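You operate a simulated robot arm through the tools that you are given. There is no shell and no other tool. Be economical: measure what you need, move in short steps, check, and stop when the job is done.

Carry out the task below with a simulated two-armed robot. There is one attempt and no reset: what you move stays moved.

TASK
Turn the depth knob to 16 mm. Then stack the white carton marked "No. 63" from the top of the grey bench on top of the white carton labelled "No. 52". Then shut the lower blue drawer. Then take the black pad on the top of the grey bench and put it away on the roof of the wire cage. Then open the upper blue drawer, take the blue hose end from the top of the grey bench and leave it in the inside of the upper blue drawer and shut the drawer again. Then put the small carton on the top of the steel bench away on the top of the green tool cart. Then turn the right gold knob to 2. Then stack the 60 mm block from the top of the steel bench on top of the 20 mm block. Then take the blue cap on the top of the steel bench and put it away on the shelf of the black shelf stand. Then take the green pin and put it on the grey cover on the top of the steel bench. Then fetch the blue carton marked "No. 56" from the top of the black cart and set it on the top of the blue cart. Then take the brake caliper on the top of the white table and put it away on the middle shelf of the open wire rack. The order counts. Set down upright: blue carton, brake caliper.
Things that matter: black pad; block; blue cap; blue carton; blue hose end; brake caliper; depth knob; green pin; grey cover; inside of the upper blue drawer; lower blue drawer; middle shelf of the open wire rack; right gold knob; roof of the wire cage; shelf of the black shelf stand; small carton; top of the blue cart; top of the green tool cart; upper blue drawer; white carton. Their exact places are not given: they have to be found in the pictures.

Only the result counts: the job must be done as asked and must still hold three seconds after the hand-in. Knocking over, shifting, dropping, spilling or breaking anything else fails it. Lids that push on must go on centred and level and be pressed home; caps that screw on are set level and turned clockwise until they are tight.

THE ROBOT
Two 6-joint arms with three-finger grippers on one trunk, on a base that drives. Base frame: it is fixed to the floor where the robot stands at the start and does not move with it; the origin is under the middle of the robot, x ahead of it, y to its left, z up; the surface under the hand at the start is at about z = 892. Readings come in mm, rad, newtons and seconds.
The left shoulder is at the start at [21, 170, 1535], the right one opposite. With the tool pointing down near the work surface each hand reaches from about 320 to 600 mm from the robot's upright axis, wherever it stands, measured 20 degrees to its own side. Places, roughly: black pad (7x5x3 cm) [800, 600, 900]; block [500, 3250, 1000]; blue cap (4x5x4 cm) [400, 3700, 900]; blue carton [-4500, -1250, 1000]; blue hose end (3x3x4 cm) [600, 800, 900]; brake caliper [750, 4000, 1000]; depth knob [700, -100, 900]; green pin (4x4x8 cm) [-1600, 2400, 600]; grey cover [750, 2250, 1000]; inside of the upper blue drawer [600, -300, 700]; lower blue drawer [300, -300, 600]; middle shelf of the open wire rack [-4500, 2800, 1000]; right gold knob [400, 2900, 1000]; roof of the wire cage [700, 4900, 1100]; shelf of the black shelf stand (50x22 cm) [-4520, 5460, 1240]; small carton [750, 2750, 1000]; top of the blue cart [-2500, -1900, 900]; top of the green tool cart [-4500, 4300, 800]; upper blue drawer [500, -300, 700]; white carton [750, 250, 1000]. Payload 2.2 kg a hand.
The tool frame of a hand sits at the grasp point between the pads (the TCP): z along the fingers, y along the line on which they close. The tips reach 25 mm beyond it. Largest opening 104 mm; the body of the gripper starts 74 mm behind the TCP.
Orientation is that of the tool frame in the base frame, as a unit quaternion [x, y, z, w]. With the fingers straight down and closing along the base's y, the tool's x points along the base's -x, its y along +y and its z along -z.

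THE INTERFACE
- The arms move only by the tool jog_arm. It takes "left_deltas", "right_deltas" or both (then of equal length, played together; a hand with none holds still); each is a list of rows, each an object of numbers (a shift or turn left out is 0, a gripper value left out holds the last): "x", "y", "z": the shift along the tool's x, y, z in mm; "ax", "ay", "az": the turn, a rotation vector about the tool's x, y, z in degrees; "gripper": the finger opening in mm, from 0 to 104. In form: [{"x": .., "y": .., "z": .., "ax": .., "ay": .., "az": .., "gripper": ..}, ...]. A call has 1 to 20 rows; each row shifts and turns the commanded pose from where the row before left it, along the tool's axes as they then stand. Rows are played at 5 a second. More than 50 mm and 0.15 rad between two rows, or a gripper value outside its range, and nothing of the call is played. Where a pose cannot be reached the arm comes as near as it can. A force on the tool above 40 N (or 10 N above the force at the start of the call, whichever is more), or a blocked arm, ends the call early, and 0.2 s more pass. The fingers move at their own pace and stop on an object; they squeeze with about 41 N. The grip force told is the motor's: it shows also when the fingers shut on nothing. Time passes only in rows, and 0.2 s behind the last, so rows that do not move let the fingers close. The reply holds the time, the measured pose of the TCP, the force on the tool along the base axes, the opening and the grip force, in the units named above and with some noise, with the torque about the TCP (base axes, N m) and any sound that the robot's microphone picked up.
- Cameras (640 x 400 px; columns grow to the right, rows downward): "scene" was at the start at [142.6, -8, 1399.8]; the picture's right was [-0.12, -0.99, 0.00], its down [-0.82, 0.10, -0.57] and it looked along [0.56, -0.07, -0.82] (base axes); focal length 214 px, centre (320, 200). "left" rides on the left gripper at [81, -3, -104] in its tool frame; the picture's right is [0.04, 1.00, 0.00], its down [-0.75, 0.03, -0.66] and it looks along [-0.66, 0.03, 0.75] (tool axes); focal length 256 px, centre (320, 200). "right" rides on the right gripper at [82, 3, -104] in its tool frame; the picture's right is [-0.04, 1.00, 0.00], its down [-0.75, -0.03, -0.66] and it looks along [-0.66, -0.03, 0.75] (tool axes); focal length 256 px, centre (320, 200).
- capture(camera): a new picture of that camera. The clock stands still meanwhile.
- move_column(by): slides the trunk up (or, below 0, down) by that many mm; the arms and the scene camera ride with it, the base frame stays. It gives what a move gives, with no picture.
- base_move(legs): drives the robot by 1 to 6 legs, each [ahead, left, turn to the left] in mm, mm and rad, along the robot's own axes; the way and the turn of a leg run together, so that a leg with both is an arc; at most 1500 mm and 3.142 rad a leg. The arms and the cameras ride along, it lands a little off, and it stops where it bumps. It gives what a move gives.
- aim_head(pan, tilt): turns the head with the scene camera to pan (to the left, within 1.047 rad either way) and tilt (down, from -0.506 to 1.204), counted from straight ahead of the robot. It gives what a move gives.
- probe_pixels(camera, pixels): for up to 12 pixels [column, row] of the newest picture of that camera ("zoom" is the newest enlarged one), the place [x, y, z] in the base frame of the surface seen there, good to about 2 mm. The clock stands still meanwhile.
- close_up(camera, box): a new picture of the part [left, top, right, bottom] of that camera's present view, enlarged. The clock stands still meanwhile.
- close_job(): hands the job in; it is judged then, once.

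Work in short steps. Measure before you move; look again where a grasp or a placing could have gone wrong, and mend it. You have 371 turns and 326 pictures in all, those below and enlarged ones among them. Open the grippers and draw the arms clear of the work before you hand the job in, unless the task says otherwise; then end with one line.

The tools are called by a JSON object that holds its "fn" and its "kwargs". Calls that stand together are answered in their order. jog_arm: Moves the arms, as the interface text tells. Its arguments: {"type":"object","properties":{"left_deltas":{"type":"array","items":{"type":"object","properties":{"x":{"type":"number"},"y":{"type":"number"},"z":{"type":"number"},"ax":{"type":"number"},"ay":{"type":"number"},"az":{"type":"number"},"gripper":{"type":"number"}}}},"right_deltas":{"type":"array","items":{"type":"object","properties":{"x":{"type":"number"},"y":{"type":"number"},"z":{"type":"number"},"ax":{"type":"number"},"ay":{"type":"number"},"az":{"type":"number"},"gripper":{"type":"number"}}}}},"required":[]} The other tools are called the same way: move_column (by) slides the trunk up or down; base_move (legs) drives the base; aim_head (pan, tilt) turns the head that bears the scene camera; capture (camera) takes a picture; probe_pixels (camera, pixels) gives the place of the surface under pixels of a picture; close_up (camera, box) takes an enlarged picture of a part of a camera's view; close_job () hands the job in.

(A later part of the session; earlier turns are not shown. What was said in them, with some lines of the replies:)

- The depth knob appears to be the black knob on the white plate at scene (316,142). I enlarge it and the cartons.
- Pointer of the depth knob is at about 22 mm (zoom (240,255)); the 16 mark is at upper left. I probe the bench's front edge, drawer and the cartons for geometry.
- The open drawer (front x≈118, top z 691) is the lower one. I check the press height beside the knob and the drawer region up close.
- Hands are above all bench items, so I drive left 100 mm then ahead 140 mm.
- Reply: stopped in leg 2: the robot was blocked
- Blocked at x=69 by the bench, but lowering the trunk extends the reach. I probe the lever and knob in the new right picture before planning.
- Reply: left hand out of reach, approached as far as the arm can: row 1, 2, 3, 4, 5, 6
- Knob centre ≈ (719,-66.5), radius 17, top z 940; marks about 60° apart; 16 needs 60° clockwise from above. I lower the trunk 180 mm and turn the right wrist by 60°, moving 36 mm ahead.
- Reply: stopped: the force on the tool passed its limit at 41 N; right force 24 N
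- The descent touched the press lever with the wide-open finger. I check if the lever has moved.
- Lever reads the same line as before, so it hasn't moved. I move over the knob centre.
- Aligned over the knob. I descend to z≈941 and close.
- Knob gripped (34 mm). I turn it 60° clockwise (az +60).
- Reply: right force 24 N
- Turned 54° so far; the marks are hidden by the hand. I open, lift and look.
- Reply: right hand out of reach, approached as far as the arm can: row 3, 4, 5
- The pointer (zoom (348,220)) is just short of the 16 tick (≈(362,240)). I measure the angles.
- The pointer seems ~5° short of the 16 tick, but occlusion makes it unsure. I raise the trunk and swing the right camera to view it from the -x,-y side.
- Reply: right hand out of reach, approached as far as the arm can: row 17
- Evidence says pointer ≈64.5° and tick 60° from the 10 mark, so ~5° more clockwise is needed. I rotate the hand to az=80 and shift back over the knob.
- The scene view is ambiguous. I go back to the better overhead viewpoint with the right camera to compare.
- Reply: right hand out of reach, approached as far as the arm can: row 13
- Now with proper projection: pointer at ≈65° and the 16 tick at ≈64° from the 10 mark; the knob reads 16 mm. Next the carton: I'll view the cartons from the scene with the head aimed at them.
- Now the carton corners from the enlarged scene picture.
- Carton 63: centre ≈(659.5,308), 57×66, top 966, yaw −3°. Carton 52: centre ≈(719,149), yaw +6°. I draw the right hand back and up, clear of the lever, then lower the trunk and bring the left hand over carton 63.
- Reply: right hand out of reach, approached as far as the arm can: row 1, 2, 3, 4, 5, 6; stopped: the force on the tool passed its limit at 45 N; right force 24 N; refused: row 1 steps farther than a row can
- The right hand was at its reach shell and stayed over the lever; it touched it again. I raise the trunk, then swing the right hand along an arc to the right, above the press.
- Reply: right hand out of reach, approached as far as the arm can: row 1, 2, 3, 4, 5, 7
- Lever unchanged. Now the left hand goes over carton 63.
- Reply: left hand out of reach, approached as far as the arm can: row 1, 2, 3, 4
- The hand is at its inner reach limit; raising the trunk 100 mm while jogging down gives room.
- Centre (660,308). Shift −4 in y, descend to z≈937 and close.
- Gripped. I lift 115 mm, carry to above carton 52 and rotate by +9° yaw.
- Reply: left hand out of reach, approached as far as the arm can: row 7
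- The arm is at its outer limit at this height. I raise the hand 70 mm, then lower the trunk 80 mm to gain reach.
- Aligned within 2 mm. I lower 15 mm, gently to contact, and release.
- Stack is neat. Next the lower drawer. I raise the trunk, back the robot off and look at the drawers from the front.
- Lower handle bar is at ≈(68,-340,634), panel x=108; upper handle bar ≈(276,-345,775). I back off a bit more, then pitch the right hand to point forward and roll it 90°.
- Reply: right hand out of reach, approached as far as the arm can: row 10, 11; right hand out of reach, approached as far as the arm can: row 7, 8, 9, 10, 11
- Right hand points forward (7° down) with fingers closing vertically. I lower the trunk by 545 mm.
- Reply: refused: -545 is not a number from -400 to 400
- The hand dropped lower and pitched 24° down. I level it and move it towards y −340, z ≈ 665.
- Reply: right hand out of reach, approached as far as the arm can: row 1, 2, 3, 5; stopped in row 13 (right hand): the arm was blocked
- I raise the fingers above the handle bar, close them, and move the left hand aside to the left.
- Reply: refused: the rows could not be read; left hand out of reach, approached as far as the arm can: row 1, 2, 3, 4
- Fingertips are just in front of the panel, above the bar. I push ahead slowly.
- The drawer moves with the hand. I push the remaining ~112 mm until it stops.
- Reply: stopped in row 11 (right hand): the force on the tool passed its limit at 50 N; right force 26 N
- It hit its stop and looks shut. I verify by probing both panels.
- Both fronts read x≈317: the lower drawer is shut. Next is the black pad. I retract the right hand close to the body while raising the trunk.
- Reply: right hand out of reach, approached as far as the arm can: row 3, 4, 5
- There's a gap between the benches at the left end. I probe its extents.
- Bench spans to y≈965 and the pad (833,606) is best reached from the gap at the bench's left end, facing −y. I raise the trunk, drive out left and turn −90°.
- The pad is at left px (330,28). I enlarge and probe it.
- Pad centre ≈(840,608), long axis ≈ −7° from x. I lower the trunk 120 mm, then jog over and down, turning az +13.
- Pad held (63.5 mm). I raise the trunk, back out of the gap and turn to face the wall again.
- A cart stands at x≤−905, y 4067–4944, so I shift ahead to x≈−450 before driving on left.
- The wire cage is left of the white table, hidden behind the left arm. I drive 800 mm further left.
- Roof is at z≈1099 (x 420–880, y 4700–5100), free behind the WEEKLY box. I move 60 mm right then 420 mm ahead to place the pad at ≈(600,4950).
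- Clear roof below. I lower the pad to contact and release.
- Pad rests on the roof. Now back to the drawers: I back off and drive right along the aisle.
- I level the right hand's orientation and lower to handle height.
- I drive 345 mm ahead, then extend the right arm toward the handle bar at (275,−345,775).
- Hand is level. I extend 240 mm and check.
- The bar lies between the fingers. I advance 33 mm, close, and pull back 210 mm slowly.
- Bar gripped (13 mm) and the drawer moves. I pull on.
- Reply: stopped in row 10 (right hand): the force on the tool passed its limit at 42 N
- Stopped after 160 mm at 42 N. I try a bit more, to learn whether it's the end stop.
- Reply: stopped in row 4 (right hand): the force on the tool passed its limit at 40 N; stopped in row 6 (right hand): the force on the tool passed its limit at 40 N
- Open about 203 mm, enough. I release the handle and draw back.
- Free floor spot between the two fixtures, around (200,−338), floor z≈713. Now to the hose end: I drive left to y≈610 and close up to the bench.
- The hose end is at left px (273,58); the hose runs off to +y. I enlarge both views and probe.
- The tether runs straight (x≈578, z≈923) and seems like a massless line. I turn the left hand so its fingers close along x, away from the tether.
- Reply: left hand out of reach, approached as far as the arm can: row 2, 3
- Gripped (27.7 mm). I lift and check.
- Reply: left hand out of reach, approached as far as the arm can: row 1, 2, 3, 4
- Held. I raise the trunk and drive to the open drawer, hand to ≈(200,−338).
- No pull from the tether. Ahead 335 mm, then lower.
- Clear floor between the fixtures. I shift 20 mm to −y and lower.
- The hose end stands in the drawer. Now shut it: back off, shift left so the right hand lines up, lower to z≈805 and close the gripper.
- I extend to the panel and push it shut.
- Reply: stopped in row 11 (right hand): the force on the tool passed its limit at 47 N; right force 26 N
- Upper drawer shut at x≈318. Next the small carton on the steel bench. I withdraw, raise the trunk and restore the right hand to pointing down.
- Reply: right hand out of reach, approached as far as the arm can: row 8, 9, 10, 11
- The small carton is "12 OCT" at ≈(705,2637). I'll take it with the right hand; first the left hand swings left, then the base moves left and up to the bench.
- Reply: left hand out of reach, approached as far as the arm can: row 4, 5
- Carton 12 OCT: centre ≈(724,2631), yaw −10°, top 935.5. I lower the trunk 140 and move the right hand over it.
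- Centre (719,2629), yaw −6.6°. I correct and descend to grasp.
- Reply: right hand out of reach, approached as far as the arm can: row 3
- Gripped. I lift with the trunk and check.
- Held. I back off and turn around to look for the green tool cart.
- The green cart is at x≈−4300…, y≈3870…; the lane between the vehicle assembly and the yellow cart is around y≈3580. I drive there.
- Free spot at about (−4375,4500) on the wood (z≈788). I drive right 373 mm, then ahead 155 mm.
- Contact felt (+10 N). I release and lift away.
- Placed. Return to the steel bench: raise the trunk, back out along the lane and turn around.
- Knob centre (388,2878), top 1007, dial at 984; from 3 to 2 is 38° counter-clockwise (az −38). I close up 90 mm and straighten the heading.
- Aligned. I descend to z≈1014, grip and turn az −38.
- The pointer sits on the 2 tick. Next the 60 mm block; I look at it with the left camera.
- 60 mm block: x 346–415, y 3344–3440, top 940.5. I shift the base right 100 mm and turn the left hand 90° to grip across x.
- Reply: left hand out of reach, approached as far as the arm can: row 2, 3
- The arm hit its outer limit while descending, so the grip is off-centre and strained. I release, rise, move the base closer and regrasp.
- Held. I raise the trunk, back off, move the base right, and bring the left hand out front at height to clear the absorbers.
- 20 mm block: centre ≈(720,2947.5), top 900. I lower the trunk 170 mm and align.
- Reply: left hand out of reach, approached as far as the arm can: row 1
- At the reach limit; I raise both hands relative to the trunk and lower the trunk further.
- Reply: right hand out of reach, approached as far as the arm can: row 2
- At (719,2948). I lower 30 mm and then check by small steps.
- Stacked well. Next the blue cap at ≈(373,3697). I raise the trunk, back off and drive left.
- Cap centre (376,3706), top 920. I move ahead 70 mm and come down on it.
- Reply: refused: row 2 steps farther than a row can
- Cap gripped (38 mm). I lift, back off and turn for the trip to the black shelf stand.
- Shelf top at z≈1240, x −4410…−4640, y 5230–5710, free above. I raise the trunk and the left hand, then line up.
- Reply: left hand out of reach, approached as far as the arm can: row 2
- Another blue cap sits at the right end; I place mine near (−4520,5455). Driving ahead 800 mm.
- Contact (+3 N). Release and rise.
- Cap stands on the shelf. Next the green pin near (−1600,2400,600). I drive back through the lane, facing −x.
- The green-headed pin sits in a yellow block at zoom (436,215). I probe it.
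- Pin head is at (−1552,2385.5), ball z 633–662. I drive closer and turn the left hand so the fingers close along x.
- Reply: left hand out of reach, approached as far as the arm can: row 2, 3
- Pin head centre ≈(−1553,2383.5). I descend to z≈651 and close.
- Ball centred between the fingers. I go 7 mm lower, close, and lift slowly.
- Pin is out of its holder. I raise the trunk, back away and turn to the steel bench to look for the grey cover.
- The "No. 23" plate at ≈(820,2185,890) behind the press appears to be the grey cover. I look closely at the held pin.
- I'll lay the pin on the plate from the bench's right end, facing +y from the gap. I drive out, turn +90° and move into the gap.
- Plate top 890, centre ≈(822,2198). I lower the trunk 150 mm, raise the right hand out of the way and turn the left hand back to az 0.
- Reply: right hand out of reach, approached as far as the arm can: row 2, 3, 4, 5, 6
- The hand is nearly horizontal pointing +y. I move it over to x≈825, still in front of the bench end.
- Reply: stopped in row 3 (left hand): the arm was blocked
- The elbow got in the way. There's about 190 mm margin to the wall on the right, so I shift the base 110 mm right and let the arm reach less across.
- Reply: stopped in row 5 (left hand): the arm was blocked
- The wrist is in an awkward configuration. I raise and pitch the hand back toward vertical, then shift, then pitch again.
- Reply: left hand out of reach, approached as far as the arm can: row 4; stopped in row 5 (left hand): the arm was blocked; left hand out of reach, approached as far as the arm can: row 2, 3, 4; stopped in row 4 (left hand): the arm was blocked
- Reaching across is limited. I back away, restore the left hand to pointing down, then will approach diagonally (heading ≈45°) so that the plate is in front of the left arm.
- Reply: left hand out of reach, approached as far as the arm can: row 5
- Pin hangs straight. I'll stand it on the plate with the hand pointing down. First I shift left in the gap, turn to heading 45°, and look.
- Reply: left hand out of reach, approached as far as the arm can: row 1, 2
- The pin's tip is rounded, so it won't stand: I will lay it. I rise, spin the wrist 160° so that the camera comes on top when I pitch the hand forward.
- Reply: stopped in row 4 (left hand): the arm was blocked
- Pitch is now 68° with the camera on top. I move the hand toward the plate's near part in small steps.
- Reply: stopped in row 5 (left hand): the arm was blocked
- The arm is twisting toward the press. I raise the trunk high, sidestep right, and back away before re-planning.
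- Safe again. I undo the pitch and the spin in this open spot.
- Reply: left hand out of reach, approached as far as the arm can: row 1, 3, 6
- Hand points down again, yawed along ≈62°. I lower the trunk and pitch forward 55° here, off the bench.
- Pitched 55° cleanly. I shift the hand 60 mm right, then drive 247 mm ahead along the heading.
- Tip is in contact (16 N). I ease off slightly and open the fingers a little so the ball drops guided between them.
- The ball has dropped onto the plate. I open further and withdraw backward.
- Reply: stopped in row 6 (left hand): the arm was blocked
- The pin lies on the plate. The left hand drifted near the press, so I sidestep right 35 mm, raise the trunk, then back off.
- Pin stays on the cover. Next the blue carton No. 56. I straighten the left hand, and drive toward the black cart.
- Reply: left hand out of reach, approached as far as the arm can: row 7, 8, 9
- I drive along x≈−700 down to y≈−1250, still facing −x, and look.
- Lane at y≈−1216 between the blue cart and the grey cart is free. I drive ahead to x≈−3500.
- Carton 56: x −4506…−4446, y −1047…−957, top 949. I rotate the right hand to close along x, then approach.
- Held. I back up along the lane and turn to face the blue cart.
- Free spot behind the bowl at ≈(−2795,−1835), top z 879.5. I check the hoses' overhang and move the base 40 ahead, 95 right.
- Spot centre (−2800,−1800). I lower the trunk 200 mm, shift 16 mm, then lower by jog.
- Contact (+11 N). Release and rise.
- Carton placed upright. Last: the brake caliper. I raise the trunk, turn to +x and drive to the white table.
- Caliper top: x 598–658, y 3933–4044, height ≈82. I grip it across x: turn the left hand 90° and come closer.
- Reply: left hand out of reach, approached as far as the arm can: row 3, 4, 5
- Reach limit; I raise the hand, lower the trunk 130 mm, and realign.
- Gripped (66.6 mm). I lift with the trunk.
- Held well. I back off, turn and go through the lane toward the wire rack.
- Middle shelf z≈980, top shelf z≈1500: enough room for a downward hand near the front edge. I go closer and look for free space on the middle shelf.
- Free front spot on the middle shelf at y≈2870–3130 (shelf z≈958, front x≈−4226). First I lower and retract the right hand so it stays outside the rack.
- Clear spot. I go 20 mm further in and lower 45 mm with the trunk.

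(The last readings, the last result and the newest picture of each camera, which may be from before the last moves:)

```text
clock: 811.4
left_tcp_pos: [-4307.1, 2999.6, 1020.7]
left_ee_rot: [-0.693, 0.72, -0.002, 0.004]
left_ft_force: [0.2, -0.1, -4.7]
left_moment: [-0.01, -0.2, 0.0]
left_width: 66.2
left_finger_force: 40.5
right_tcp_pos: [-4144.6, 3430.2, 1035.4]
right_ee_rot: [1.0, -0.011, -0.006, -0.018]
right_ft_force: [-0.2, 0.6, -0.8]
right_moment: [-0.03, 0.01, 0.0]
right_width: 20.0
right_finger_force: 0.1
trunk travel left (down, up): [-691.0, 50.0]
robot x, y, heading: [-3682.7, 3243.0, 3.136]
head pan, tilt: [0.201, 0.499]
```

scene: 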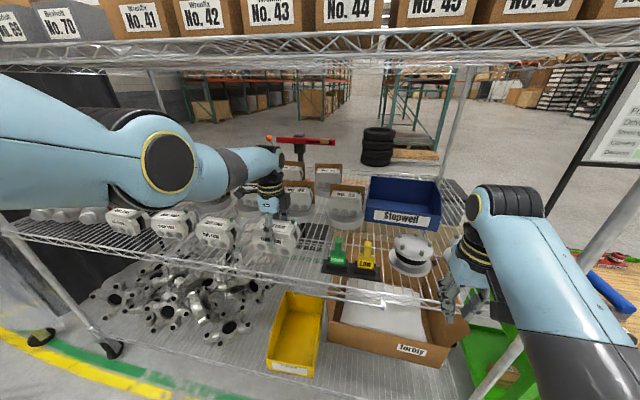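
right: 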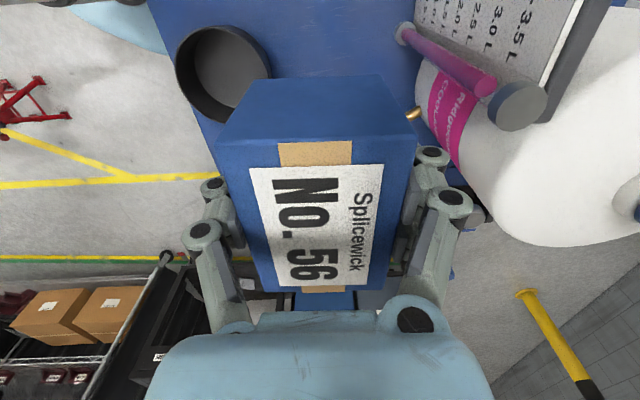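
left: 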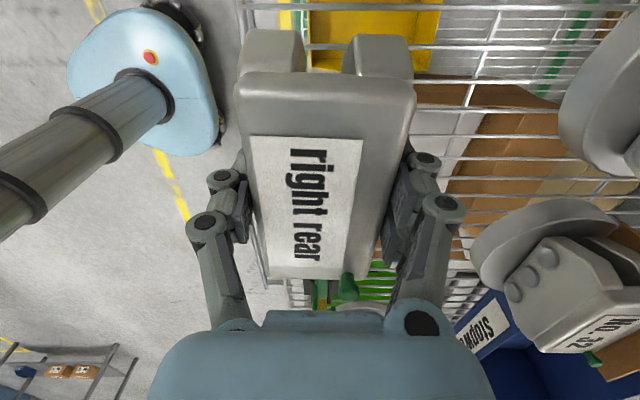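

Contact starts (weight unloading). I lower 1.5 mm more and release, then rise.

{"fn": "jog_arm", "kwargs": {"left_deltas": [{"z": 1}, {"z": 0.7}, {}, {"gripper": 76}, {"gripper": 86}, {}]}}

{"fn": "jog_arm", "kwargs": {"left_deltas": [{"z": -25}, {"z": -25}, {"z": -25}, {"z": -20}, {}]}}

{"fn": "capture", "kwargs": {"camera": "left"}}

{"fn": "capture", "kwargs": {"camera": "scene"}}

```text
clock: 812.8
left_tcp_pos: [-4305.4, 2999.6, 1019.7]
left_ee_rot: [-0.693, 0.721, -0.003, 0.004]
left_ft_force: [0.1, -0.3, -0.8]
left_moment: [0.0, 0.0, 0.0]
left_width: 86.2
left_finger_force: 0.2
right_tcp_pos: [-4144.8, 3430.0, 1035.7]
right_ee_rot: [1.0, -0.011, -0.006, -0.018]
right_ft_force: [-0.1, -0.3, -1.2]
right_moment: [0.01, -0.01, 0.0]
right_width: 20.1
right_finger_force: 0.0
trunk travel left (down, up): [-691.0, 50.0]
robot x, y, heading: [-3679.4, 3243.7, 3.142]
head pan, tilt: [0.201, 0.499]
```

```text
clock: 814.0
left_tcp_pos: [-4306.5, 3000.4, 1114.2]
left_ee_rot: [-0.694, 0.72, -0.003, 0.003]
left_ft_force: [0.2, 0.6, 0.2]
left_moment: [0.01, 0.01, 0.02]
left_width: 86.2
left_finger_force: 0.1
right_tcp_pos: [-4144.3, 3430.5, 1036.0]
right_ee_rot: [1.0, -0.011, -0.007, -0.018]
right_ft_force: [0.3, -0.1, 0.2]
right_moment: [-0.01, 0.03, -0.03]
right_width: 20.0
right_finger_force: 0.0
trunk travel left (down, up): [-691.0, 50.0]
robot x, y, heading: [-3681.0, 3241.3, 3.142]
head pan, tilt: [0.201, 0.499]
```

```text
96 pictures are left
```

left: 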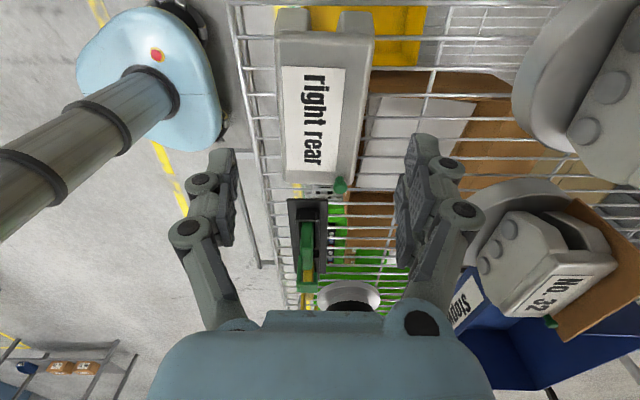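

```text
95 pictures are left
```

scene: 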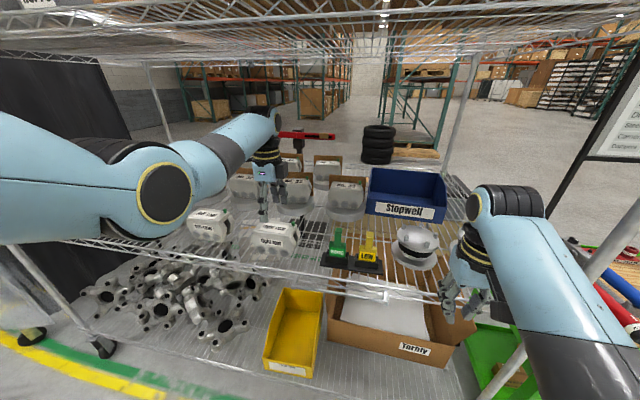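

The caliper stands upright on the middle shelf. I back the arms clear and check once more.

{"fn": "base_move", "kwargs": {"legs": [[-350, 0, 0]]}}

{"fn": "jog_arm", "kwargs": {"left_deltas": [{"gripper": 104}, {}], "right_deltas": [{"gripper": 104}, {}]}}

{"fn": "close_up", "kwargs": {"camera": "scene", "box": [180, 120, 460, 300]}}

```text
clock: 816.2
left_tcp_pos: [-3960.7, 3000.3, 1113.9]
left_ee_rot: [-0.693, 0.721, -0.003, 0.004]
left_ft_force: [0.7, 0.0, -0.6]
left_moment: [0.01, 0.01, 0.05]
left_width: 85.9
left_finger_force: 0.1
right_tcp_pos: [-3797.1, 3429.0, 1037.0]
right_ee_rot: [1.0, -0.012, -0.007, -0.018]
right_ft_force: [0.0, -0.1, 0.5]
right_moment: [-0.03, 0.04, 0.0]
right_width: 19.8
right_finger_force: 0.0
trunk travel left (down, up): [-691.0, 50.0]
robot x, y, heading: [-3336.3, 3244.3, 3.138]
head pan, tilt: [0.201, 0.499]
```

```text
clock: 816.8
left_tcp_pos: [-3959.2, 3000.6, 1114.6]
left_ee_rot: [-0.693, 0.721, -0.003, 0.004]
left_ft_force: [-0.1, 0.0, -0.8]
left_moment: [0.02, 0.02, 0.0]
left_width: 103.7
left_finger_force: 0.1
right_tcp_pos: [-3796.7, 3430.1, 1036.3]
right_ee_rot: [1.0, -0.011, -0.008, -0.018]
right_ft_force: [0.7, -0.5, 0.5]
right_moment: [-0.01, 0.02, 0.02]
right_width: 97.2
right_finger_force: 0.0
trunk travel left (down, up): [-691.0, 50.0]
robot x, y, heading: [-3339.4, 3241.7, 3.136]
head pan, tilt: [0.201, 0.499]
```

```text
2.22 times, centred on (320, 210) of scene
```

zoom: 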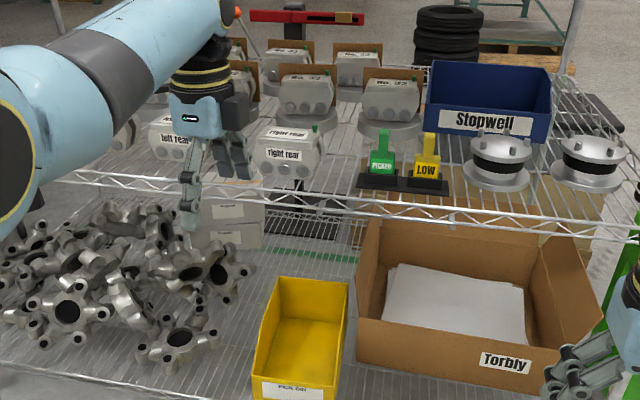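

The caliper is upright, grippers are open and the arms clear; all twelve steps are done in order. I hand the job in.

{"fn": "close_job", "kwargs": {}}

```text
The job is handed in.
```

All twelve steps were carried out in the order asked, and the job is handed in. Two minor points: the right gripper touched the press lever twice while I worked on the depth knob, but the lever did not move, and the green pin lies on its side because its tip is rounded.
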